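You operate a simulated robot arm through the tools that you are given. There is no shell and no other tool. Be economical: measure what you need, move in short steps, check, and stop when the job is done.

Carry out the task below with a simulated two-armed robot. There is one attempt and no reset: what you move stays moved.

TASK
Pick up the carton from the top of the analyser bench with one hand, pass it to the other hand and put it on the top of the high bench. Set down upright: carton.

Only the result counts: the job must be done as asked and must still hold three seconds after the hand-in. Knocking over, shifting, dropping, spilling or breaking anything else fails it.

THE ROBOT
Two 7-joint arms with two-finger parallel grippers on one trunk, on a base that drives. Base frame: it is fixed to the floor where the robot stands at the start and does not move with it; the origin is under the middle of the robot, x ahead of it, y to its left, z up; the surface under the hand at the start is at about z = 760. Readings come in mm, rad, newtons and seconds.
The left shoulder is at the start at [50, 165, 1080], the right one opposite. With the tool pointing down near the work surface each hand reaches from about 220 to 700 mm from the robot's upright axis, wherever it stands, measured 20 degrees to its own side. Places, roughly: high bench [-3800, 1000, 900]. Payload 3.91 kg a hand.
The tool frame of a hand sits at the grasp point between the pads (the TCP): z along the fingers, y along the line on which they close. The tips reach 30 mm beyond it. Largest opening 110 mm; finger width 20, thickness 10; the body of the gripper, 48 by 112 mm, starts 55 mm behind the TCP.
Orientation is that of the tool frame in the base frame, as a unit quaternion [w, x, y, z]. With the fingers straight down and closing along the base's y, the tool's x points along the base's -x, its y along +y and its z along -z.

THE INTERFACE
- The arms move only by the tool apply_moves. It takes "left_deltas", "right_deltas" or both (then of equal length, played together; a hand with none holds still); each is a list of rows, each a list of 3 entries, a list of its own where there are three numbers: the shift along the base's x, y, z in units of 250 mm (1.0 is 250 mm), then the turn, a rotation vector about the base's x, y, z in units of 90 degrees (1.0 is 90 degrees), then the finger opening in mm, from 0 to 110. In form: [[[tx, ty, tz], [rx, ry, rz], gripper], ...]. A call has 1 to 8 rows; each row is the pose to reach, as a shift and turn from the pose commanded when the call began. A call with a number of a shift or a turn outside -1 to 1 is refused whole. A row lasts 0.2 s, in which the tool goes at most 50 mm and 0.15 rad; a call with a longer step from one row to the next is refused whole, and so is a gripper value outside its range. Where a pose cannot be reached the arm comes as near as it can. A force on the tool above 40 N (or 10 N above the force at the start of the call, whichever is more), or a blocked arm, ends the call early, and 0.2 s more pass. Each finger travels about 45 mm/s and halts on what it meets, pressing with about 28 N; the grip force reading is that of the motor and also rises with nothing between the fingers. The clock runs only during rows and for 0.2 s after the last one: add rows that repeat a pose to give the fingers time. The reply holds the time, the measured pose of the TCP, the force on the tool along the base axes, the opening and the grip force, in the units named above and with some noise, with the torque about the TCP (base axes, N m) and any sound that the robot's microphone picked up.
- Cameras (640 x 400 px; columns grow to the right, rows downward): "scene" is now at [119.9, -12.3, 1254.5]; the picture's right is [-0.13, -0.99, 0.00], its down [-0.52, 0.07, -0.85] and it looks along [0.85, -0.11, -0.52] (base axes); focal length 278 px, centre (320, 200). "left" rides on the left gripper at [73, -17, -103] in its tool frame; the picture's right is [0.23, 0.97, 0.00], its down [-0.76, 0.18, -0.62] and it looks along [-0.61, 0.14, 0.78] (tool axes); focal length 222 px, centre (320, 200). "right" rides on the right gripper at [72, 17, -103] in its tool frame; the picture's right is [-0.23, 0.97, 0.00], its down [-0.76, -0.18, -0.62] and it looks along [-0.61, -0.14, 0.78] (tool axes); focal length 222 px, centre (320, 200). There is no depth. A picture from a camera that has moved, and an enlarged one, comes with that camera's place and axes in the base frame and with its lens.
- get_image(camera): a new picture of that camera. No time passes.
- slide_trunk(by): slides the trunk up (or, below 0, down) by that many mm; the arms and the scene camera ride with it, the base frame stays. It gives what a move gives, with no picture.
- steer(legs): drives the robot by 1 to 6 legs, each [ahead, left, turn to the left] in mm, mm and rad, along the robot's own axes; the way and the turn of a leg run together, so that a leg with both is an arc; at most 1500 mm and 3.142 rad a leg. The arms and the cameras ride along, it lands a little off, and it stops where it bumps. It gives what a move gives.
- aim_head(pan, tilt): turns the head with the scene camera to pan (to the left, within 1.396 rad either way) and tilt (down, from -0.506 to 1.204), counted from straight ahead of the robot. It gives what a move gives.
- inspect(camera, box): a new picture of the part [left, top, right, bottom] of that camera's present view, enlarged. No time passes.
- sign_off(): hands the job in; it is judged then, once.

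Work in short steps. Places have to be worked out from the pictures, the camera data and where the tool is seen: move nearer, look again, correct. Check each grasp and each placing, and mend what went wrong. You have 120 turns and 88 pictures in all, those below and enlarged ones among them. Open the grippers and draw the arms clear of the work before you hand the job in, unless the task says otherwise; then end with one line.

The tools are called after "Request:" by a JSON object that holds its "method" and its "body". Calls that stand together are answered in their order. apply_moves: Moves the arms, as the interface text tells. Its arguments: {"type":"object","properties":{"left_deltas":{"type":"array","items":{"type":"array"}},"right_deltas":{"type":"array","items":{"type":"array"}}},"required":[]} The other tools are called the same way: slide_trunk (by) slides the trunk up or down; steer (legs) drives the base; aim_head (pan, tilt) turns the head that bears the scene camera; get_image (camera) takes a picture; inspect (camera, box) takes an enlarged picture of a part of a camera's view; sign_off () hands the job in.

At the start:

```text
time: 0.0
left_eef_pos: [462.0, 131.1, 1066.4]
left_tool_rot: [0.0, 0.0, 1.0, 0.0]
left_ft_force: [0.5, 0.1, 0.1]
left_wrist_torque: [0.0, 0.0, 0.01]
left_gripper_width: 109.8
left_grasp_force: 0.0
right_eef_pos: [367.8, -195.1, 1091.5]
right_tool_rot: [0.0, 0.001, 1.0, 0.0]
right_ft_force: [0.0, -0.2, -0.7]
right_wrist_torque: [0.02, 0.0, -0.02]
right_gripper_width: 110.1
right_grasp_force: 0.0
trunk travel left (down, up): [-300.0, 203.0]
robot x, y, heading: [0.6, 0.8, 0.003]
head pan, tilt: [-0.126, 0.548]
```

scene: 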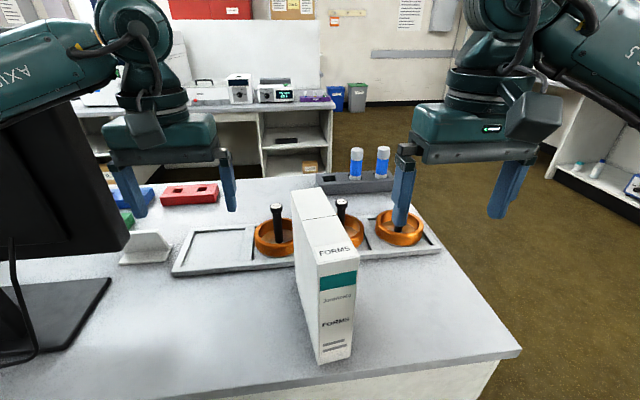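
right: 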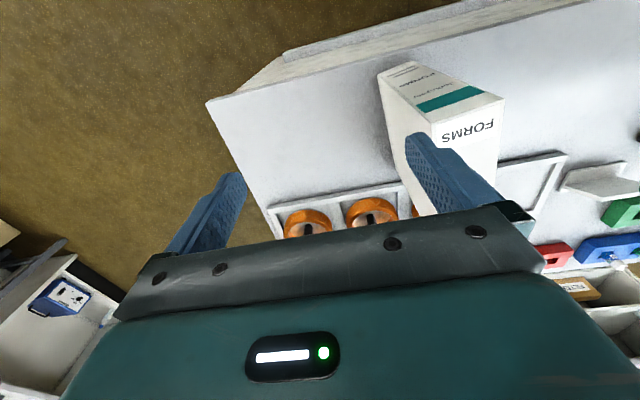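
left: 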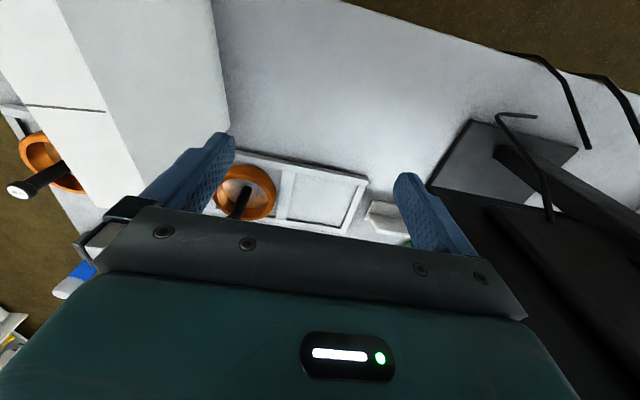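

I start by looking closely at the carton to measure its size and place.

Request:
{"method": "inspect", "body": {"camera": "scene", "box": [240, 170, 440, 380]}}

Request:
{"method": "inspect", "body": {"camera": "right", "box": [340, 30, 560, 230]}}

```text
1.90 times, centred on (340, 275) of scene
camera zoom: at [119.9, -12.3, 1254.5], right [-0.13, -0.99, 0.0], down [-0.52, 0.07, -0.85], along [0.85, -0.11, -0.52], focal length 529 px, centre (282, 57)
```

zoom: 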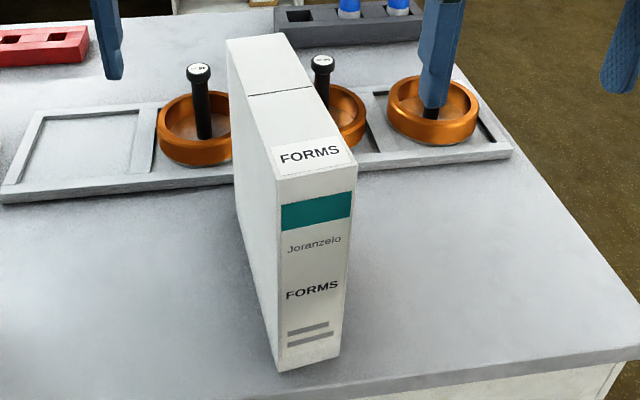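

```text
2.00 times, centred on (450, 130) of right
camera zoom: at [295.6, -179.4, 1194.5], right [0.23, 0.97, 0.0], down [0.76, -0.18, 0.62], along [0.61, -0.14, -0.78], focal length 444 px, centre (60, 340)
```

zoom: 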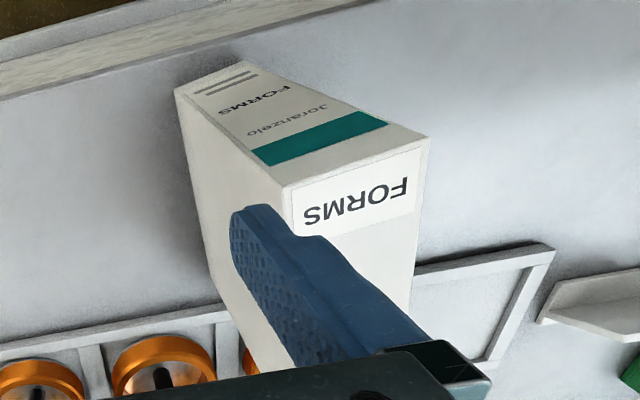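

The carton measures about 200 × 58 × 237 mm, centred near (484, -58), with its top at z≈997 and a yaw of about 7°. I move the right hand above its near half, keeping the height, and then check.

Request:
{"method": "apply_moves", "body": {"right_deltas": [[[0.06, 0.13, 0], [0, 0, 0.02], 110], [[0.113, 0.26, 0], [0, 0, 0.04], 110], [[0.17, 0.39, 0], [0, 0, 0.06], 110], [[0.227, 0.517, 0], [0, 0, 0.079], 110], [[0.227, 0.517, 0], [0, 0, 0.079], 110]]}}

Request:
{"method": "get_image", "body": {"camera": "right"}}

Request:
{"method": "get_image", "body": {"camera": "scene"}}

```text
time: 1.2
left_eef_pos: [462.8, 131.8, 1065.5]
left_tool_rot: [0.001, -0.001, 1.0, 0.0]
left_ft_force: [0.3, 0.8, 0.1]
left_wrist_torque: [0.01, 0.01, -0.03]
left_gripper_width: 110.0
left_grasp_force: 0.2
right_eef_pos: [425.0, -65.9, 1091.3]
right_tool_rot: [0.0, -0.062, 0.998, 0.0]
right_ft_force: [0.4, 0.4, 0.6]
right_wrist_torque: [0.0, 0.01, -0.02]
right_gripper_width: 110.0
right_grasp_force: 0.0
trunk travel left (down, up): [-300.0, 203.0]
robot x, y, heading: [1.2, -1.0, -0.002]
head pan, tilt: [-0.126, 0.548]
```

```text
82 pictures are left
camera right: at [351.9, -59.3, 1194.7], right [0.1, 0.99, 0.0], down [0.78, -0.08, 0.62], along [0.62, -0.07, -0.78], focal length 222 px, centre (320, 200)
```

right: 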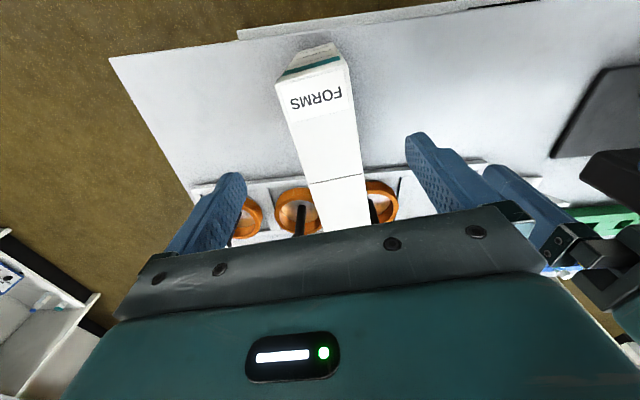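

```text
81 pictures are left
camera scene: at [119.9, -12.4, 1254.5], right [-0.13, -0.99, 0.0], down [-0.52, 0.07, -0.85], along [0.85, -0.11, -0.52], focal length 278 px, centre (320, 200)
```

scene: 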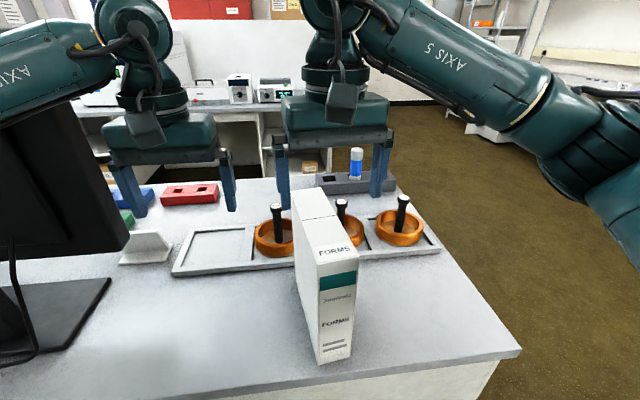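

The wrist view confirms the carton corners to within 3 mm, so I lower the right hand straight down over it.

Request:
{"method": "apply_moves", "body": {"right_deltas": [[[0, 0, -0.11], [0, 0, 0], 110], [[0, 0, -0.22], [0, 0, 0], 110], [[0, 0, -0.33], [0, 0, 0], 110], [[0, 0, -0.44], [0, 0, 0], 110], [[0, 0, -0.537], [0, 0, 0], 110], [[0, 0, -0.537], [0, 0, 0], 110]]}}

Request:
{"method": "get_image", "body": {"camera": "right"}}

Request:
{"method": "get_image", "body": {"camera": "scene"}}

```text
time: 2.6
left_eef_pos: [462.8, 132.2, 1065.3]
left_tool_rot: [0.0, 0.0, 1.0, 0.0]
left_ft_force: [-0.5, 0.2, 0.4]
left_wrist_torque: [0.02, 0.01, 0.0]
left_gripper_width: 110.0
left_grasp_force: 0.0
right_eef_pos: [424.4, -67.2, 957.8]
right_tool_rot: [0.0, -0.062, 0.998, 0.0]
right_ft_force: [0.3, -0.2, -1.0]
right_wrist_torque: [-0.02, -0.01, 0.0]
right_gripper_width: 110.2
right_grasp_force: 0.0
trunk travel left (down, up): [-300.0, 203.0]
robot x, y, heading: [2.1, -0.1, 0.002]
head pan, tilt: [-0.126, 0.548]
```

```text
80 pictures are left
camera right: at [352.5, -60.0, 1059.3], right [0.11, 0.99, 0.0], down [0.78, -0.08, 0.62], along [0.62, -0.07, -0.78], focal length 222 px, centre (320, 200)
```

right: 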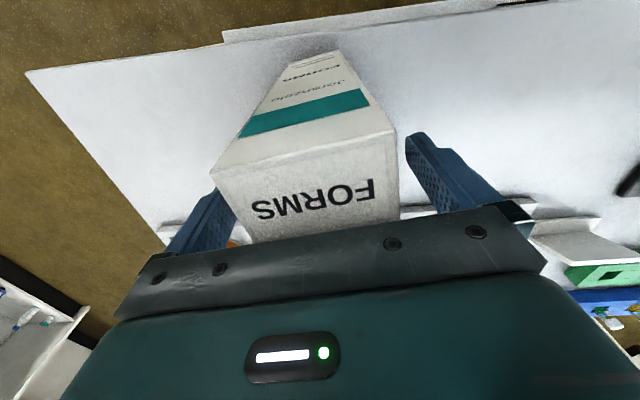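

```text
79 pictures are left
camera scene: at [119.9, -12.3, 1254.5], right [-0.13, -0.99, 0.0], down [-0.52, 0.07, -0.85], along [0.85, -0.11, -0.52], focal length 278 px, centre (320, 200)
```

scene: 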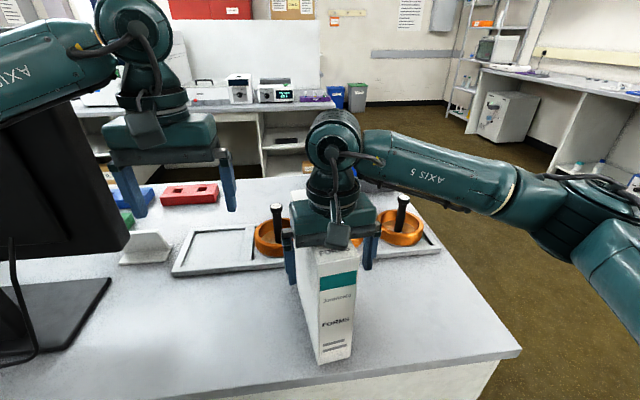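

The fingers straddle the carton with its centre line within about 2 mm. I close the right gripper.

Request:
{"method": "apply_moves", "body": {"right_deltas": [[[0, 0.008, 0], [0, 0, 0], 90], [[0, 0.008, 0], [0, 0, 0], 70], [[0, 0.008, 0], [0, 0, 0], 50], [[0, 0.008, 0], [0, 0, 0], 40], [[0, 0.008, 0], [0, 0, 0], 30], [[0, 0.008, 0], [0, 0, 0], 30], [[0, 0.008, 0], [0, 0, 0], 30], [[0, 0.008, 0], [0, 0, 0], 30]]}}

```text
time: 4.4
left_eef_pos: [463.3, 132.4, 1065.7]
left_tool_rot: [0.0, 0.0, 1.0, 0.0]
left_ft_force: [0.2, -0.1, 0.4]
left_wrist_torque: [-0.04, -0.02, 0.0]
left_gripper_width: 110.4
left_grasp_force: 0.0
right_eef_pos: [424.1, -64.7, 957.9]
right_tool_rot: [0.0, -0.062, 0.998, 0.0]
right_ft_force: [-0.6, 1.5, -0.4]
right_wrist_torque: [0.23, -0.07, 0.2]
right_gripper_width: 59.8
right_grasp_force: 27.7
trunk travel left (down, up): [-300.0, 203.0]
robot x, y, heading: [5.2, 1.6, 0.005]
head pan, tilt: [-0.126, 0.548]
```

It holds at 59.8 mm with 27.7 N. I lift it 20 mm to read the weight and check for tilt.

Request:
{"method": "apply_moves", "body": {"right_deltas": [[[0, 0, 0.02], [0, 0, 0], 30], [[0, 0, 0.05], [0, 0, 0], 30], [[0, 0, 0.08], [0, 0, 0], 30], [[0, 0, 0.08], [0, 0, 0], 30]]}}

Request:
{"method": "get_image", "body": {"camera": "scene"}}

Request:
{"method": "get_image", "body": {"camera": "right"}}

```text
time: 5.4
left_eef_pos: [462.4, 130.6, 1067.2]
left_tool_rot: [0.0, 0.0, 1.0, 0.0]
left_ft_force: [-1.4, 0.0, -0.6]
left_wrist_torque: [-0.04, -0.01, 0.01]
left_gripper_width: 110.0
left_grasp_force: 0.2
right_eef_pos: [425.1, -64.4, 977.5]
right_tool_rot: [0.0, -0.062, 0.998, 0.001]
right_ft_force: [-1.0, -0.5, -6.3]
right_wrist_torque: [0.0, 0.33, 0.02]
right_gripper_width: 60.5
right_grasp_force: 27.9
trunk travel left (down, up): [-300.0, 203.0]
robot x, y, heading: [-1.1, 0.8, -0.001]
head pan, tilt: [-0.126, 0.548]
```

```text
78 pictures are left
camera scene: at [120.4, -12.3, 1254.4], right [-0.13, -0.99, 0.0], down [-0.52, 0.07, -0.85], along [0.85, -0.11, -0.52], focal length 278 px, centre (320, 200)
```

scene: 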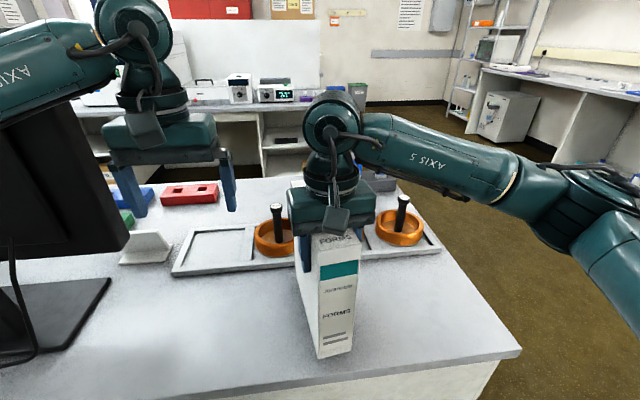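

```text
77 pictures are left
camera right: at [351.7, -57.3, 1080.2], right [0.11, 0.99, 0.0], down [0.78, -0.08, 0.62], along [0.62, -0.07, -0.78], focal length 222 px, centre (320, 200)
```

right: 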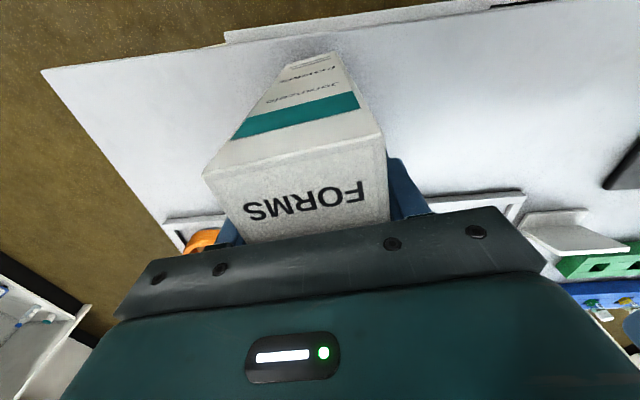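

The carton weighs about 0.65 kg and hangs straight. I raise the right hand and move the left hand up, back and aside to leave room to turn the carton.

Request:
{"method": "apply_moves", "body": {"right_deltas": [[[0, 0, 0.04], [0, 0, 0], 30], [[0, 0, 0.08], [0, 0, 0], 30], [[0, 0, 0.12], [0, 0, 0], 30], [[0, 0, 0.16], [0, 0, 0], 30], [[0, 0, 0.2], [0, 0, 0], 30], [[0, 0, 0.2], [0, 0, 0], 30]], "left_deltas": [[[-0.08, 0.06, 0.09], [0, 0, -0.05], 110], [[-0.16, 0.13, 0.18], [0, 0, -0.13], 110], [[-0.24, 0.2, 0.27], [0, 0, -0.22], 110], [[-0.3, 0.27, 0.36], [0, 0, -0.31], 110], [[-0.36, 0.34, 0.44], [0, 0, -0.4], 110], [[-0.36, 0.34, 0.44], [0, 0, -0.49], 110]]}}

Request:
{"method": "get_image", "body": {"camera": "scene"}}

```text
time: 6.8
left_eef_pos: [371.6, 216.3, 1176.1]
left_tool_rot: [0.0, 0.376, 0.927, 0.0]
left_ft_force: [-0.2, 0.3, 0.6]
left_wrist_torque: [0.02, 0.02, -0.01]
left_gripper_width: 109.9
left_grasp_force: 0.0
right_eef_pos: [424.9, -64.4, 1027.7]
right_tool_rot: [-0.001, -0.062, 0.998, 0.0]
right_ft_force: [-0.1, 0.9, -5.9]
right_wrist_torque: [-0.05, 0.35, 0.01]
right_gripper_width: 59.9
right_grasp_force: 27.8
trunk travel left (down, up): [-300.0, 203.0]
robot x, y, heading: [2.7, -0.5, -0.003]
head pan, tilt: [-0.126, 0.548]
```

```text
76 pictures are left
camera scene: at [120.6, -12.4, 1254.4], right [-0.13, -0.99, 0.0], down [-0.52, 0.07, -0.85], along [0.85, -0.11, -0.52], focal length 278 px, centre (320, 200)
```

scene: 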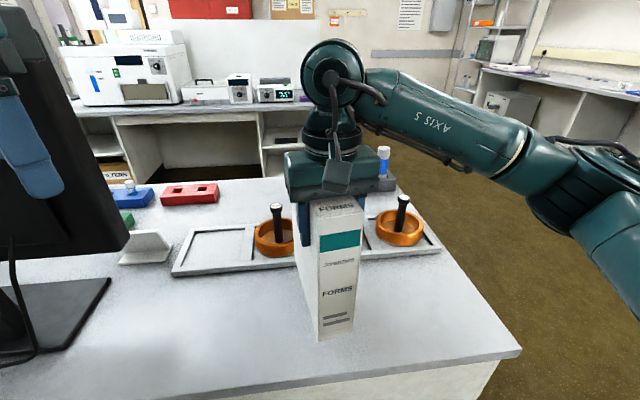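

It is clear to turn now. I rotate the right hand and carton to the left while the left hand turns the other way.

Request:
{"method": "apply_moves", "body": {"right_deltas": [[[0, 0, 0], [0, 0, 0.08], 30], [[0, 0, 0], [0, 0, 0.16], 30], [[0, 0, 0], [0, 0, 0.24], 30], [[0, 0, 0], [0, 0, 0.32], 30], [[0, 0, 0], [0, 0, 0.4], 30], [[0, 0, 0], [0, 0, 0.48], 30], [[0, 0, 0], [0, 0, 0.56], 30], [[0, 0, 0], [0, 0, 0.56], 30]], "left_deltas": [[[0, 0, 0], [0, 0, -0.08], 110], [[0, 0, 0], [0, 0, -0.16], 110], [[0, 0, 0], [0, 0, -0.24], 110], [[0, 0, 0], [0, 0, -0.32], 110], [[0, 0, 0], [0, 0, -0.4], 110], [[0, 0, 0], [0, 0, -0.48], 110], [[0, 0, 0], [0, 0, -0.51], 110], [[0, 0, 0], [0, 0, -0.51], 110]]}}

Request:
{"method": "get_image", "body": {"camera": "scene"}}

```text
time: 8.6
left_eef_pos: [270.9, 132.3, 1132.1]
left_tool_rot: [0.001, 0.707, 0.707, -0.001]
left_ft_force: [1.1, -0.9, 0.0]
left_wrist_torque: [-0.02, -0.03, -0.01]
left_gripper_width: 110.1
left_grasp_force: 0.1
left hand out of reach, approached as far as the arm can: row 2, 3, 4, 5, 6, 7, 8
right_eef_pos: [425.0, -66.0, 1028.1]
right_tool_rot: [-0.001, -0.481, 0.877, 0.0]
right_ft_force: [-0.2, -0.7, -4.7]
right_wrist_torque: [-0.26, 0.14, -0.01]
right_gripper_width: 59.7
right_grasp_force: 27.6
trunk travel left (down, up): [-300.0, 203.0]
robot x, y, heading: [-3.0, 6.7, -0.0]
head pan, tilt: [-0.126, 0.548]
```

```text
75 pictures are left
camera scene: at [120.4, -12.3, 1254.4], right [-0.13, -0.99, 0.0], down [-0.52, 0.07, -0.85], along [0.85, -0.11, -0.52], focal length 278 px, centre (320, 200)
```

scene: 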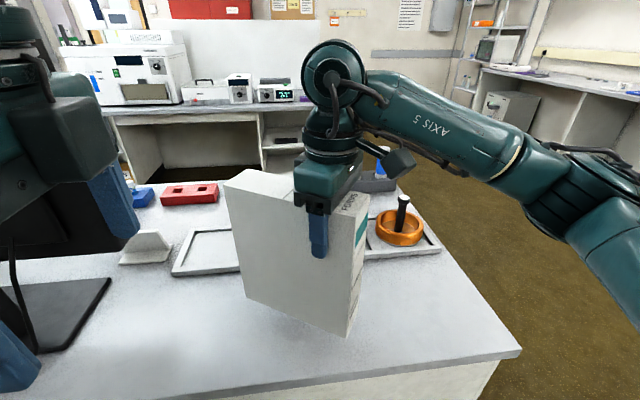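

The left hand hit a reach limit up high, so working lower is better. I finish the right hand's turn and bring the carton down to about 17 mm above the bench.

Request:
{"method": "apply_moves", "body": {"right_deltas": [[[0, 0, -0.03], [0, 0, 0.08], 30], [[0, 0, -0.06], [0, 0, 0.16], 30], [[0, 0, -0.1], [0, 0, 0.24], 30], [[0, 0, -0.14], [0, 0, 0.32], 30], [[0, 0, -0.18], [0, 0, 0.361], 30], [[0, 0, -0.2], [0, 0, 0.361], 30], [[0, 0, -0.2], [0, 0, 0.361], 30]]}}

Request:
{"method": "get_image", "body": {"camera": "scene"}}

Request:
{"method": "get_image", "body": {"camera": "left"}}

Request:
{"method": "get_image", "body": {"camera": "right"}}

```text
time: 10.2
left_eef_pos: [268.6, 133.5, 1131.6]
left_tool_rot: [0.002, 0.707, 0.707, 0.0]
left_ft_force: [-0.2, 0.2, 0.8]
left_wrist_torque: [-0.03, -0.04, -0.01]
left_gripper_width: 110.0
left_grasp_force: 0.1
right_eef_pos: [345.0, -56.5, 981.3]
right_tool_rot: [0.021, -0.682, 0.73, -0.034]
right_ft_force: [0.9, 1.0, -5.8]
right_wrist_torque: [-0.28, 0.05, 0.0]
right_gripper_width: 60.1
right_grasp_force: 27.9
right hand out of reach, approached as far as the arm can: row 2, 3, 4, 5, 6, 7
trunk travel left (down, up): [-300.0, 203.0]
robot x, y, heading: [0.1, -1.8, -0.001]
head pan, tilt: [-0.126, 0.548]
```

```text
74 pictures are left
camera scene: at [119.0, -10.6, 1254.6], right [-0.13, -0.99, 0.0], down [-0.52, 0.06, -0.85], along [0.85, -0.11, -0.52], focal length 278 px, centre (320, 200)
```

scene: 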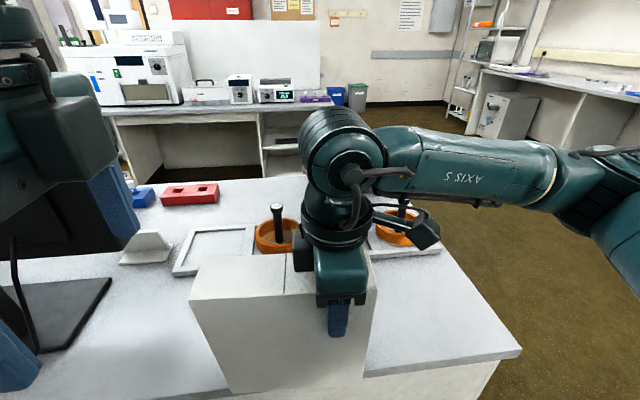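

```text
73 pictures are left
camera left: at [252.7, 206.3, 1234.6], right [0.97, 0.23, 0.0], down [0.18, -0.76, 0.63], along [0.14, -0.61, -0.78], focal length 222 px, centre (320, 200)
```

left: 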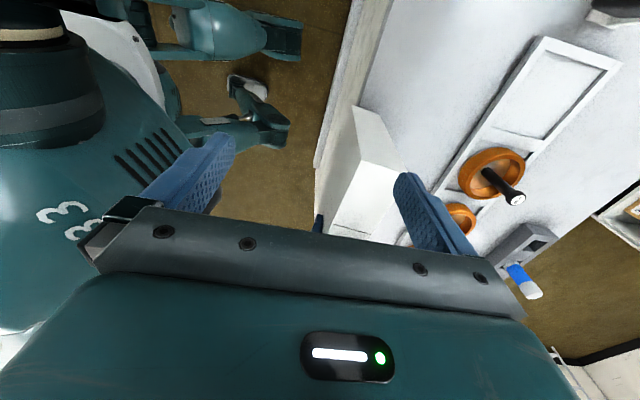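

```text
72 pictures are left
camera right: at [316.3, -126.0, 1083.4], right [-0.95, 0.29, -0.08], down [0.18, 0.76, 0.62], along [0.24, 0.58, -0.78], focal length 222 px, centre (320, 200)
```

right: 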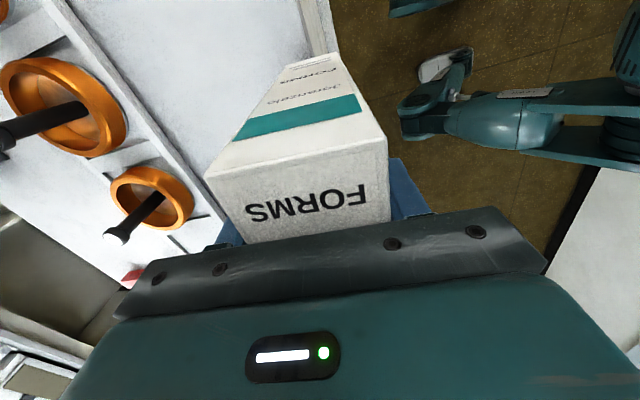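

At this yaw the right arm is at a limit, so I change the handover. The carton turns back to point forward-right, and the left hand will take its near end horizontally, below the right hand. I back out of the limit first.

Request:
{"method": "apply_moves", "body": {"right_deltas": [[[0.05, 0, 0.06], [0, 0, -0.08], 30], [[0.1, 0, 0.1], [0, 0, -0.16], 30], [[0.15, 0, 0.14], [0, 0, -0.24], 30], [[0.2, 0, 0.14], [0, 0, -0.32], 30], [[0.2, 0, 0.14], [0, 0, -0.32], 30]]}}

```text
time: 11.4
left_eef_pos: [270.6, 130.6, 1132.1]
left_tool_rot: [0.001, 0.706, 0.708, 0.0]
left_ft_force: [-0.1, -0.3, 0.4]
left_wrist_torque: [-0.01, 0.01, -0.01]
left_gripper_width: 109.7
left_grasp_force: 0.1
right_eef_pos: [396.4, -59.3, 1017.0]
right_tool_rot: [0.012, -0.478, 0.877, -0.036]
right_ft_force: [0.2, 0.0, -6.4]
right_wrist_torque: [-0.26, 0.22, 0.0]
right_gripper_width: 59.9
right_grasp_force: 28.7
trunk travel left (down, up): [-300.0, 203.0]
robot x, y, heading: [2.2, 3.9, -0.002]
head pan, tilt: [-0.126, 0.548]
```

The arm follows again. I take out the small tilt it picked up and move forward to give turning room.

Request:
{"method": "apply_moves", "body": {"right_deltas": [[[0.06, 0, 0.03], [0.017, 0.018, 0], 30], [[0.12, 0, 0.06], [0.033, 0.035, 0], 30], [[0.16, 0, 0.08], [0.033, 0.035, 0], 30], [[0.16, 0, 0.08], [0.033, 0.035, 0], 30]]}}

```text
time: 12.4
left_eef_pos: [271.6, 133.0, 1133.0]
left_tool_rot: [0.0, 0.707, 0.708, -0.001]
left_ft_force: [-0.8, -0.2, 0.1]
left_wrist_torque: [0.0, 0.01, 0.01]
left_gripper_width: 109.9
left_grasp_force: 0.0
right_eef_pos: [435.0, -58.9, 1035.4]
right_tool_rot: [0.0, -0.48, 0.877, -0.001]
right_ft_force: [-0.1, -0.2, -7.2]
right_wrist_torque: [-0.25, 0.2, -0.03]
right_gripper_width: 60.0
right_grasp_force: 28.6
trunk travel left (down, up): [-300.0, 203.0]
robot x, y, heading: [1.3, -0.4, 0.003]
head pan, tilt: [-0.126, 0.548]
```

The tool is vertical again. I rotate it back to the right, with the left hand holding still.

Request:
{"method": "apply_moves", "body": {"right_deltas": [[[0, 0, 0], [0, 0, -0.09], 30], [[0, 0, 0], [0, 0, -0.18], 30], [[0, 0, 0], [0, 0, -0.27], 30], [[0, 0, 0], [0, 0, -0.36], 30], [[0, 0, 0], [0, 0, -0.45], 30], [[0, 0, 0], [0, 0, -0.54], 30], [[0, 0, 0], [0, 0, -0.63], 30], [[0, 0, 0], [0, 0, -0.72], 30]]}}

Request:
{"method": "apply_moves", "body": {"right_deltas": [[[0.03, 0.02, 0], [0, 0, -0.09], 30], [[0.06, 0.04, 0], [0, 0, -0.18], 30], [[0.1, 0.06, 0], [0, 0, -0.25], 30], [[0.14, 0.08, 0], [0, 0, -0.25], 30], [[0.14, 0.08, 0], [0, 0, -0.25], 30]]}}

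Request:
{"method": "get_image", "body": {"camera": "scene"}}

```text
time: 14.2
left_eef_pos: [271.0, 131.5, 1130.3]
left_tool_rot: [0.001, 0.707, 0.708, -0.001]
left_ft_force: [-0.3, -0.4, 1.3]
left_wrist_torque: [0.0, 0.0, -0.01]
left_gripper_width: 109.9
left_grasp_force: 0.1
right_eef_pos: [436.8, -56.9, 1034.9]
right_tool_rot: [0.0, 0.066, 0.998, -0.001]
right_ft_force: [-0.2, -0.9, -5.2]
right_wrist_torque: [0.06, 0.32, -0.02]
right_gripper_width: 60.1
right_grasp_force: 27.9
trunk travel left (down, up): [-300.0, 203.0]
robot x, y, heading: [-0.8, 1.0, 0.001]
head pan, tilt: [-0.126, 0.548]
```

```text
time: 15.4
left_eef_pos: [271.2, 130.5, 1132.1]
left_tool_rot: [0.001, 0.706, 0.708, 0.0]
left_ft_force: [0.6, 0.6, 0.4]
left_wrist_torque: [0.0, 0.01, -0.02]
left_gripper_width: 110.0
left_grasp_force: 0.0
right_eef_pos: [470.3, -39.5, 1035.3]
right_tool_rot: [-0.002, 0.259, 0.966, -0.001]
right_ft_force: [-0.2, -1.1, -5.6]
right_wrist_torque: [0.16, 0.27, 0.04]
right_gripper_width: 59.8
right_grasp_force: 28.7
trunk travel left (down, up): [-300.0, 203.0]
robot x, y, heading: [1.0, -2.8, -0.0]
head pan, tilt: [-0.126, 0.548]
```

```text
71 pictures are left
camera scene: at [120.4, -12.4, 1254.4], right [-0.13, -0.99, 0.0], down [-0.52, 0.07, -0.85], along [0.85, -0.11, -0.52], focal length 278 px, centre (320, 200)
```

scene: 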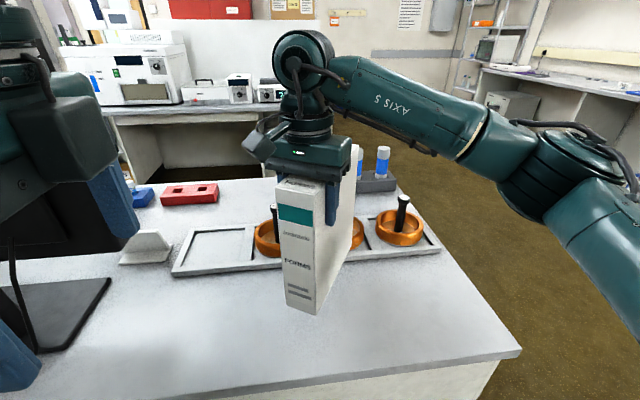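

The carton now points forward-right. I back the robot 200 mm so both hands can work farther from the body, and bring the left hand's yaw back toward neutral.

Request:
{"method": "steer", "body": {"legs": [[-200, 0, 0]]}}

Request:
{"method": "apply_moves", "body": {"right_deltas": [[[0.06, 0, -0.02], [0, 0, 0], 30], [[0.12, 0, -0.04], [0, 0, 0], 30], [[0.18, 0, -0.06], [0, 0, 0], 30], [[0.24, 0, -0.08], [0, 0, 0], 30], [[0.3, 0, -0.1], [0, 0, 0], 30], [[0.36, 0, -0.12], [0, 0, 0], 30], [[0.42, 0, -0.14], [0, 0, 0], 30], [[0.48, 0, -0.16], [0, 0, 0], 30]], "left_deltas": [[[0.04, 0, 0], [0, 0, 0.09], 110], [[0.08, 0, 0], [0, 0, 0.18], 110], [[0.12, 0.02, 0], [0, 0, 0.27], 110], [[0.16, 0.04, 0], [0, 0, 0.36], 110], [[0.2, 0.06, 0], [0, 0, 0.45], 110], [[0.24, 0.08, 0], [0, 0, 0.54], 110], [[0.28, 0.1, 0], [0, 0, 0.63], 110], [[0.32, 0.12, 0], [0, 0, 0.7], 110]]}}

Request:
{"method": "get_image", "body": {"camera": "scene"}}

```text
time: 17.0
left_eef_pos: [71.8, 132.7, 1132.4]
left_tool_rot: [0.0, 0.707, 0.708, -0.001]
left_ft_force: [-1.1, 0.6, 0.1]
left_wrist_torque: [0.02, -0.01, 0.0]
left_gripper_width: 110.0
left_grasp_force: 0.1
right_eef_pos: [272.0, -39.8, 1035.7]
right_tool_rot: [0.0, 0.258, 0.966, -0.001]
right_ft_force: [0.1, -0.2, -5.4]
right_wrist_torque: [0.13, 0.29, 0.01]
right_gripper_width: 59.9
right_grasp_force: 28.0
trunk travel left (down, up): [-300.0, 203.0]
robot x, y, heading: [-199.7, 0.5, -0.005]
head pan, tilt: [-0.126, 0.548]
```

```text
time: 18.8
left_eef_pos: [153.7, 162.0, 1130.9]
left_tool_rot: [0.0, 0.232, 0.973, 0.001]
left_ft_force: [-0.8, 0.0, 0.3]
left_wrist_torque: [-0.01, 0.02, 0.02]
left_gripper_width: 109.8
left_grasp_force: 0.0
right_eef_pos: [392.5, -38.2, 994.6]
right_tool_rot: [-0.001, 0.258, 0.966, 0.0]
right_ft_force: [0.1, -0.2, -5.6]
right_wrist_torque: [0.16, 0.3, -0.01]
right_gripper_width: 59.7
right_grasp_force: 27.9
trunk travel left (down, up): [-300.0, 203.0]
robot x, y, heading: [-197.9, 2.8, 0.002]
head pan, tilt: [-0.126, 0.548]
```

```text
70 pictures are left
camera scene: at [-78.2, -12.2, 1254.4], right [-0.13, -0.99, 0.0], down [-0.52, 0.07, -0.85], along [0.85, -0.11, -0.52], focal length 278 px, centre (320, 200)
```

scene: 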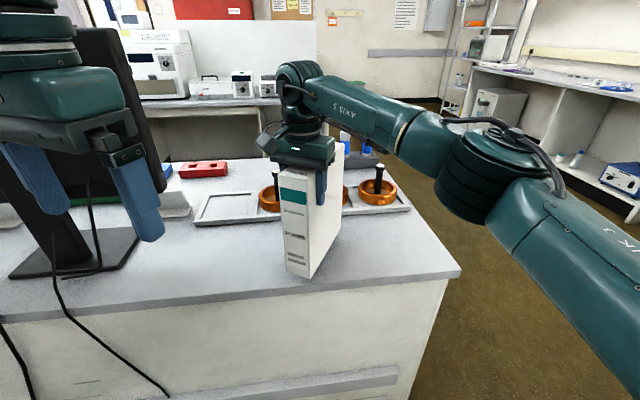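

The left hand is at yaw -27° and the carton is steady. I pitch the left tool toward horizontal while bringing it lower and nearer.

Request:
{"method": "apply_moves", "body": {"left_deltas": [[[0.03, -0.01, -0.04], [-0.0406, -0.0804, 0], 110], [[0.06, -0.02, -0.08], [-0.0812, -0.1608, 0], 110], [[0.1, -0.03, -0.12], [-0.1218, -0.2412, 0], 110], [[0.13, -0.04, -0.16], [-0.1624, -0.3216, 0], 110], [[0.16, -0.05, -0.2], [-0.203, -0.402, 0], 110], [[0.2, -0.06, -0.24], [-0.2436, -0.4824, 0], 110], [[0.23, -0.08, -0.28], [-0.2842, -0.5628, 0], 110], [[0.26, -0.09, -0.32], [-0.3248, -0.6432, 0], 110]]}}

Request:
{"method": "get_image", "body": {"camera": "scene"}}

```text
time: 20.6
left_eef_pos: [225.0, 138.4, 1053.1]
left_tool_rot: [0.522, 0.197, 0.821, -0.124]
left_ft_force: [-0.8, 0.8, 0.1]
left_wrist_torque: [0.0, -0.02, 0.02]
left_gripper_width: 110.0
left_grasp_force: 0.1
left hand out of reach, approached as far as the arm can: row 8
right_eef_pos: [392.2, -40.0, 994.7]
right_tool_rot: [-0.002, 0.259, 0.966, -0.002]
right_ft_force: [0.0, 0.4, -6.1]
right_wrist_torque: [0.2, 0.28, 0.0]
right_gripper_width: 59.8
right_grasp_force: 27.9
trunk travel left (down, up): [-300.0, 203.0]
robot x, y, heading: [-197.7, 4.3, -0.001]
head pan, tilt: [-0.126, 0.548]
```

```text
69 pictures are left
camera scene: at [-78.2, -12.3, 1254.4], right [-0.13, -0.99, 0.0], down [-0.52, 0.07, -0.85], along [0.85, -0.11, -0.52], focal length 278 px, centre (320, 200)
```

scene: 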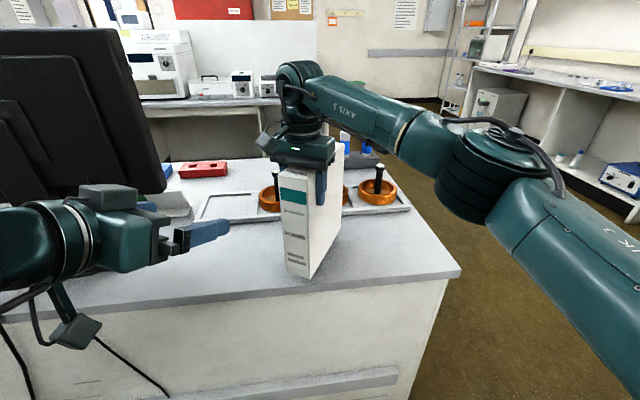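

The left hand is nearly horizontal. I bring it forward and down to the pre-grasp point in line with the carton's near face, finishing the pitch.

Request:
{"method": "apply_moves", "body": {"left_deltas": [[[0.03, -0.03, -0.1], [-0.016, -0.031, -0.004], 110], [[0.06, -0.07, -0.2], [-0.032, -0.062, -0.008], 110], [[0.1, -0.13, -0.3], [-0.048, -0.094, -0.013], 110], [[0.13, -0.2, -0.4], [-0.064, -0.125, -0.017], 110], [[0.17, -0.28, -0.48], [-0.08, -0.156, -0.021], 110], [[0.2, -0.37, -0.53], [-0.095, -0.188, -0.026], 110], [[0.236, -0.456, -0.53], [-0.127, -0.25, -0.034], 110], [[0.236, -0.456, -0.53], [-0.127, -0.25, -0.034], 110]]}}

Request:
{"method": "get_image", "body": {"camera": "scene"}}

Request:
{"method": "get_image", "body": {"camera": "left"}}

```text
time: 22.4
left_eef_pos: [306.6, 71.7, 931.0]
left_tool_rot: [0.68, 0.193, 0.681, -0.19]
left_ft_force: [0.3, 0.1, -0.2]
left_wrist_torque: [0.02, -0.01, 0.01]
left_gripper_width: 110.1
left_grasp_force: 0.0
left hand out of reach, approached as far as the arm can: row 4, 5, 6, 7, 8
right_eef_pos: [393.1, -39.4, 994.6]
right_tool_rot: [-0.001, 0.259, 0.966, 0.0]
right_ft_force: [0.0, 0.6, -6.2]
right_wrist_torque: [0.17, 0.27, 0.04]
right_gripper_width: 60.2
right_grasp_force: 27.9
trunk travel left (down, up): [-300.0, 203.0]
robot x, y, heading: [-201.3, 0.1, 0.002]
head pan, tilt: [-0.126, 0.548]
```

```text
68 pictures are left
camera scene: at [-78.4, -12.3, 1254.4], right [-0.13, -0.99, 0.0], down [-0.52, 0.07, -0.85], along [0.85, -0.11, -0.52], focal length 278 px, centre (320, 200)
```

scene: 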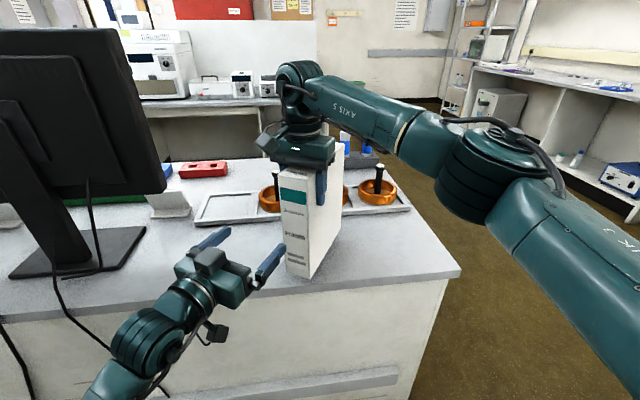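

```text
67 pictures are left
camera left: at [210.2, 111.5, 858.6], right [0.51, 0.83, -0.22], down [-0.44, 0.47, 0.76], along [0.74, -0.29, 0.61], focal length 222 px, centre (320, 200)
```

left: 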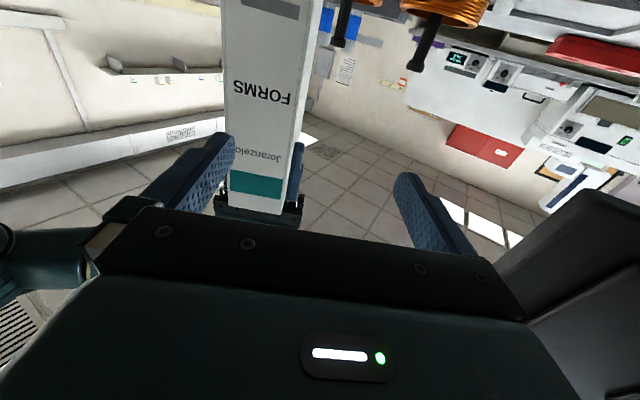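

The left tool is horizontal and correctly headed, but about 50 mm to the left of the carton's axis, where its reach ends. I shift the carton sideways with the right hand to line it up.

Request:
{"method": "apply_moves", "body": {"right_deltas": [[[0.03, 0.05, 0], [0, 0, -0.005], 30], [[0.06, 0.09, 0], [0, 0, -0.01], 30], [[0.08, 0.13, 0], [0, 0, -0.017], 30], [[0.104, 0.172, 0], [0, 0, -0.017], 30], [[0.104, 0.172, 0], [0, 0, -0.017], 30]]}}

Request:
{"method": "get_image", "body": {"camera": "left"}}

```text
time: 23.6
left_eef_pos: [307.1, 69.6, 931.5]
left_tool_rot: [0.68, 0.192, 0.682, -0.19]
left_ft_force: [0.2, 0.9, 0.1]
left_wrist_torque: [-0.02, 0.02, 0.0]
left_gripper_width: 109.8
left_grasp_force: 0.0
right_eef_pos: [410.3, -7.2, 995.3]
right_tool_rot: [0.0, 0.272, 0.962, 0.0]
right_ft_force: [0.8, -0.2, -5.7]
right_wrist_torque: [0.17, 0.29, 0.0]
right_gripper_width: 59.7
right_grasp_force: 28.5
right hand out of reach, approached as far as the arm can: row 4, 5
trunk travel left (down, up): [-300.0, 203.0]
robot x, y, heading: [-193.9, -0.5, 0.0]
head pan, tilt: [-0.126, 0.548]
```

```text
66 pictures are left
camera left: at [209.9, 111.5, 858.9], right [0.51, 0.83, -0.22], down [-0.44, 0.47, 0.76], along [0.74, -0.29, 0.61], focal length 222 px, centre (320, 200)
```

left: 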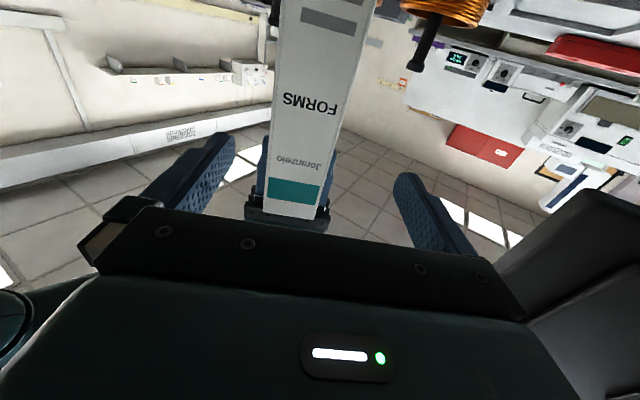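

Now it is only about 12 mm off, which the left hand can take up. I advance the left hand along the carton's axis with the fingers open, below the right finger tips.

Request:
{"method": "apply_moves", "body": {"left_deltas": [[[0.078, -0.102, -0.01], [0, 0, 0], 110], [[0.18, -0.165, -0.01], [0, 0, 0], 110], [[0.18, -0.165, -0.01], [0, 0, 0], 110]]}}

Request:
{"method": "get_image", "body": {"camera": "left"}}

Request:
{"method": "get_image", "body": {"camera": "scene"}}

```text
time: 24.4
left_eef_pos: [362.9, 52.3, 933.8]
left_tool_rot: [0.682, 0.189, 0.681, -0.186]
left_ft_force: [-11.3, 6.2, -0.2]
left_wrist_torque: [-0.03, -0.04, -0.75]
left_gripper_width: 109.9
left_grasp_force: 0.1
left hand out of reach, approached as far as the arm can: row 1, 2, 3
right_eef_pos: [412.8, -9.7, 995.9]
right_tool_rot: [0.001, 0.274, 0.962, -0.001]
right_ft_force: [11.9, -7.2, -6.2]
right_wrist_torque: [-0.24, -0.41, 0.34]
right_gripper_width: 60.2
right_grasp_force: 28.1
trunk travel left (down, up): [-300.0, 203.0]
robot x, y, heading: [-196.0, -0.5, 0.001]
head pan, tilt: [-0.126, 0.548]
```

```text
65 pictures are left
camera left: at [265.5, 92.0, 860.7], right [0.5, 0.84, -0.22], down [-0.45, 0.47, 0.76], along [0.74, -0.28, 0.61], focal length 222 px, centre (320, 200)
```

left: 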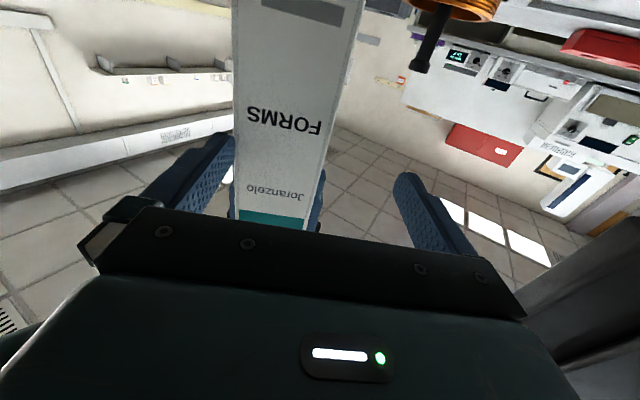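

```text
64 pictures are left
camera scene: at [-78.4, -12.2, 1254.4], right [-0.13, -0.99, 0.0], down [-0.52, 0.07, -0.85], along [0.85, -0.11, -0.52], focal length 278 px, centre (320, 200)
```

scene: 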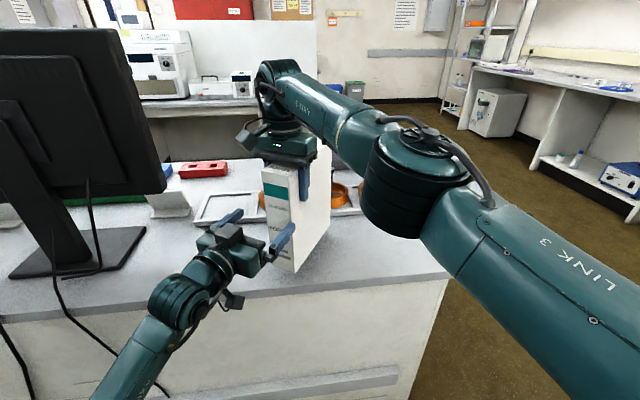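

The left finger pad touched the carton because the left hand still sits 27 mm to one side. The right hand was near full stretch, so I back the left hand off and bring the carton nearer and further left to meet it.

Request:
{"method": "apply_moves", "body": {"left_deltas": [[[-0.1, 0.06, 0], [0, 0, 0], 110], [[-0.2, 0.12, 0], [0, 0, 0], 110], [[-0.3, 0.18, 0], [0, 0, 0], 110], [[-0.375, 0.228, 0], [0, 0, 0], 110], [[-0.375, 0.228, 0], [0, 0, 0], 110]]}}

Request:
{"method": "apply_moves", "body": {"right_deltas": [[[-0.05, 0.06, 0], [0, 0, 0], 30], [[-0.1, 0.12, 0], [0, 0, 0], 30], [[-0.15, 0.18, 0], [0, 0, 0], 30], [[-0.2, 0.24, 0], [0, 0, 0], 30], [[-0.2, 0.26, 0], [0, 0, 0], 30], [[-0.2, 0.26, 0], [0, 0, 0], 30]]}}

Request:
{"method": "get_image", "body": {"camera": "left"}}

```text
time: 25.6
left_eef_pos: [269.2, 110.2, 932.6]
left_tool_rot: [0.685, 0.186, 0.681, -0.177]
left_ft_force: [0.2, 0.1, 0.3]
left_wrist_torque: [0.02, 0.03, -0.01]
left_gripper_width: 110.0
left_grasp_force: 0.0
right_eef_pos: [410.3, -7.0, 994.9]
right_tool_rot: [-0.001, 0.271, 0.963, -0.001]
right_ft_force: [0.2, 0.0, -5.4]
right_wrist_torque: [0.17, 0.28, 0.0]
right_gripper_width: 59.7
right_grasp_force: 28.1
trunk travel left (down, up): [-300.0, 203.0]
robot x, y, heading: [-197.8, 0.4, -0.004]
head pan, tilt: [-0.126, 0.548]
```

```text
time: 27.0
left_eef_pos: [269.1, 109.8, 932.8]
left_tool_rot: [0.685, 0.186, 0.681, -0.178]
left_ft_force: [-1.0, -0.4, 0.4]
left_wrist_torque: [-0.01, 0.02, 0.01]
left_gripper_width: 110.1
left_grasp_force: 0.1
right_eef_pos: [360.4, 58.2, 995.3]
right_tool_rot: [-0.001, 0.271, 0.963, 0.0]
right_ft_force: [-0.1, 0.0, -6.1]
right_wrist_torque: [0.22, 0.27, 0.02]
right_gripper_width: 60.2
right_grasp_force: 28.4
trunk travel left (down, up): [-300.0, 203.0]
robot x, y, heading: [-197.9, 0.4, 0.003]
head pan, tilt: [-0.126, 0.548]
```

```text
63 pictures are left
camera left: at [171.0, 148.1, 859.8], right [0.49, 0.85, -0.21], down [-0.46, 0.46, 0.76], along [0.74, -0.27, 0.61], focal length 222 px, centre (320, 200)
```

left: 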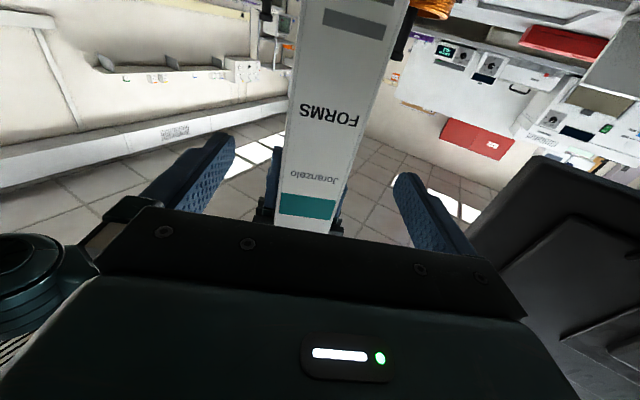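

Now aligned: the carton is 105 mm ahead along the left hand's axis and only 3 mm off. I advance the left hand over the near end.

Request:
{"method": "apply_moves", "body": {"left_deltas": [[[0.08, -0.043, -0.01], [0, 0, -0.01], 110], [[0.17, -0.094, -0.024], [0, 0, -0.018], 110], [[0.25, -0.14, -0.024], [0, 0, -0.018], 110], [[0.32, -0.18, -0.024], [0, 0, -0.018], 110], [[0.383, -0.217, -0.024], [0, 0, -0.018], 110], [[0.383, -0.217, -0.024], [0, 0, -0.018], 110]]}}

Request:
{"method": "get_image", "body": {"camera": "left"}}

Request:
{"method": "get_image", "body": {"camera": "scene"}}

```text
time: 28.4
left_eef_pos: [364.0, 57.5, 928.2]
left_tool_rot: [0.683, 0.195, 0.679, -0.187]
left_ft_force: [0.3, 0.9, 0.2]
left_wrist_torque: [0.02, -0.03, 0.01]
left_gripper_width: 110.1
left_grasp_force: 0.0
right_eef_pos: [361.3, 59.6, 995.9]
right_tool_rot: [-0.001, 0.272, 0.962, -0.001]
right_ft_force: [-0.2, 0.1, -5.0]
right_wrist_torque: [0.16, 0.3, 0.01]
right_gripper_width: 59.9
right_grasp_force: 28.4
trunk travel left (down, up): [-300.0, 203.0]
robot x, y, heading: [-200.2, 1.6, -0.0]
head pan, tilt: [-0.126, 0.548]
```

```text
62 pictures are left
camera left: at [267.9, 97.3, 854.0], right [0.51, 0.83, -0.21], down [-0.45, 0.47, 0.76], along [0.74, -0.29, 0.61], focal length 222 px, centre (320, 200)
```

left: 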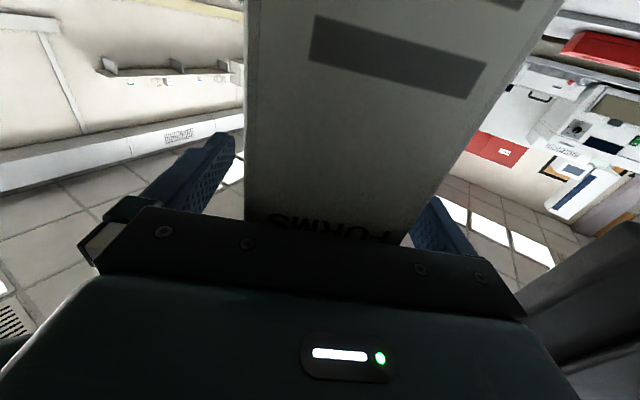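

```text
61 pictures are left
camera scene: at [-78.4, -12.2, 1254.4], right [-0.13, -0.99, 0.0], down [-0.52, 0.07, -0.85], along [0.85, -0.11, -0.52], focal length 278 px, centre (320, 200)
```

scene: 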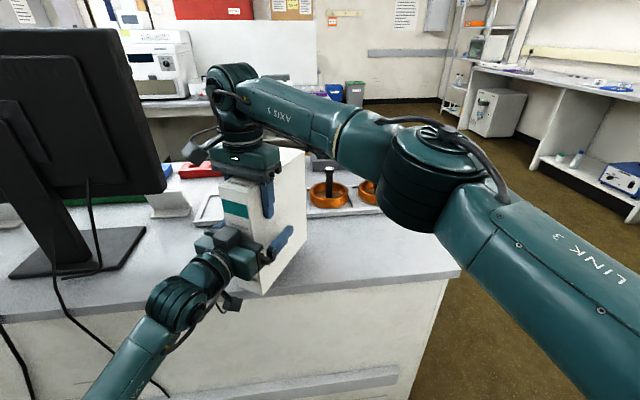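

The left hand straddles the near end. I close the left gripper while the right still holds.

Request:
{"method": "apply_moves", "body": {"left_deltas": [[[0, 0, 0], [0, 0, 0], 90], [[0, 0, 0], [0, 0, 0], 70], [[0, 0, 0], [0, 0, 0], 50], [[0, 0, 0], [0, 0, 0], 30], [[0, 0, 0], [0, 0, 0], 30], [[0, 0, 0], [0, 0, 0], 30], [[0, 0, 0], [0, 0, 0], 30], [[0, 0, 0], [0, 0, 0], 30]]}}

```text
time: 30.2
left_eef_pos: [363.9, 57.5, 927.0]
left_tool_rot: [0.683, 0.195, 0.679, -0.188]
left_ft_force: [-4.0, -5.0, 1.1]
left_wrist_torque: [-0.23, 0.15, -0.18]
left_gripper_width: 59.8
left_grasp_force: 27.6
right_eef_pos: [360.5, 58.3, 996.0]
right_tool_rot: [-0.002, 0.271, 0.962, 0.0]
right_ft_force: [5.1, 4.7, -6.3]
right_wrist_torque: [0.7, -0.16, 0.19]
right_gripper_width: 59.9
right_grasp_force: 27.8
trunk travel left (down, up): [-300.0, 203.0]
robot x, y, heading: [-196.3, -2.8, -0.002]
head pan, tilt: [-0.126, 0.548]
```

Both hands hold at about 28 N each. I open the right hand now.

Request:
{"method": "apply_moves", "body": {"right_deltas": [[[0, 0, 0], [0, 0, 0], 65], [[0, 0, 0], [0, 0, 0], 75], [[0, 0, 0], [0, 0, 0], 85], [[0, 0, 0], [0, 0, 0], 95], [[0, 0, 0], [0, 0, 0], 105], [[0, 0, 0], [0, 0, 0], 105], [[0, 0, 0], [0, 0, 0], 105]]}}

Request:
{"method": "get_image", "body": {"camera": "scene"}}

```text
time: 31.8
left_eef_pos: [364.2, 56.1, 927.2]
left_tool_rot: [0.682, 0.196, 0.679, -0.188]
left_ft_force: [0.3, 0.3, 0.7]
left_wrist_torque: [0.14, 0.27, 0.02]
left_gripper_width: 60.1
left_grasp_force: 27.7
right_eef_pos: [361.3, 58.4, 995.3]
right_tool_rot: [-0.001, 0.271, 0.963, 0.0]
right_ft_force: [-0.4, 0.8, 0.0]
right_wrist_torque: [0.0, -0.01, -0.03]
right_gripper_width: 105.4
right_grasp_force: 0.0
trunk travel left (down, up): [-300.0, 203.0]
robot x, y, heading: [-196.5, 0.5, -0.003]
head pan, tilt: [-0.126, 0.548]
```

```text
60 pictures are left
camera scene: at [-78.4, -12.3, 1254.4], right [-0.13, -0.99, 0.0], down [-0.52, 0.07, -0.85], along [0.85, -0.11, -0.52], focal length 278 px, centre (320, 200)
```

scene: 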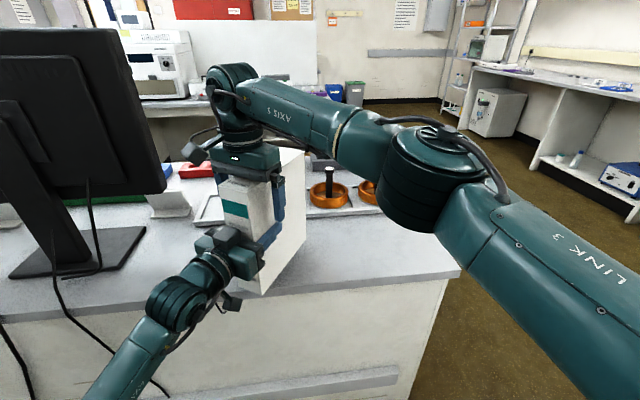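

The right hand is open, yet the left force reads nearly zero in z with only a torque. I raise the right hand straight up and read again.

Request:
{"method": "apply_moves", "body": {"right_deltas": [[[0, 0, 0.06], [0, 0, 0], 108], [[0, 0, 0.14], [0, 0, 0], 108], [[0, 0, 0.24], [0, 0, 0], 108], [[0, 0, 0.34], [0, 0, 0], 108], [[0.0, 0, 0.44], [0, 0, 0], 108], [[0, 0, 0.44], [0, 0, 0], 108]]}}

Request:
{"method": "get_image", "body": {"camera": "scene"}}

Request:
{"method": "get_image", "body": {"camera": "right"}}

```text
time: 33.2
left_eef_pos: [364.6, 56.8, 927.0]
left_tool_rot: [0.682, 0.196, 0.679, -0.188]
left_ft_force: [0.4, -0.4, -0.1]
left_wrist_torque: [0.14, 0.26, 0.02]
left_gripper_width: 60.1
left_grasp_force: 27.9
right_eef_pos: [351.4, 52.0, 1097.7]
right_tool_rot: [-0.001, 0.272, 0.962, 0.0]
right_ft_force: [0.5, 0.1, 0.3]
right_wrist_torque: [0.01, -0.01, -0.04]
right_gripper_width: 108.0
right_grasp_force: 0.1
right hand out of reach, approached as far as the arm can: row 4, 5, 6
trunk travel left (down, up): [-300.0, 203.0]
robot x, y, heading: [-198.0, 0.6, -0.003]
head pan, tilt: [-0.126, 0.548]
```

```text
59 pictures are left
camera scene: at [-78.3, -12.4, 1254.4], right [-0.13, -0.99, 0.0], down [-0.52, 0.07, -0.85], along [0.85, -0.11, -0.52], focal length 278 px, centre (320, 200)
```

scene: 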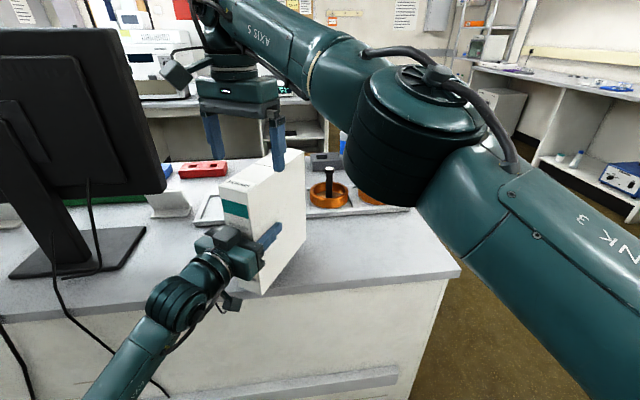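

```text
58 pictures are left
camera right: at [298.4, 104.5, 1200.1], right [0.7, 0.71, 0.0], down [0.56, -0.55, 0.62], along [0.44, -0.44, -0.78], focal length 222 px, centre (320, 200)
```

right: 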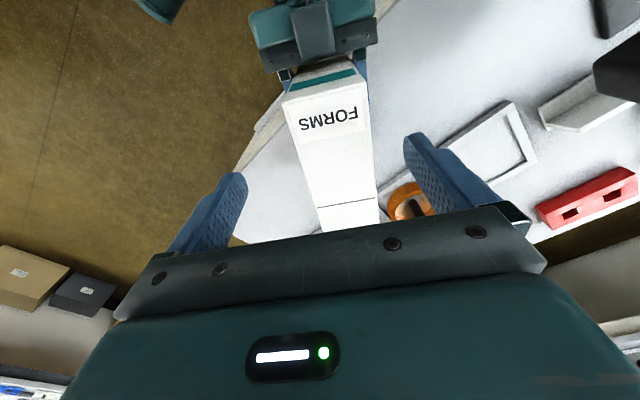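

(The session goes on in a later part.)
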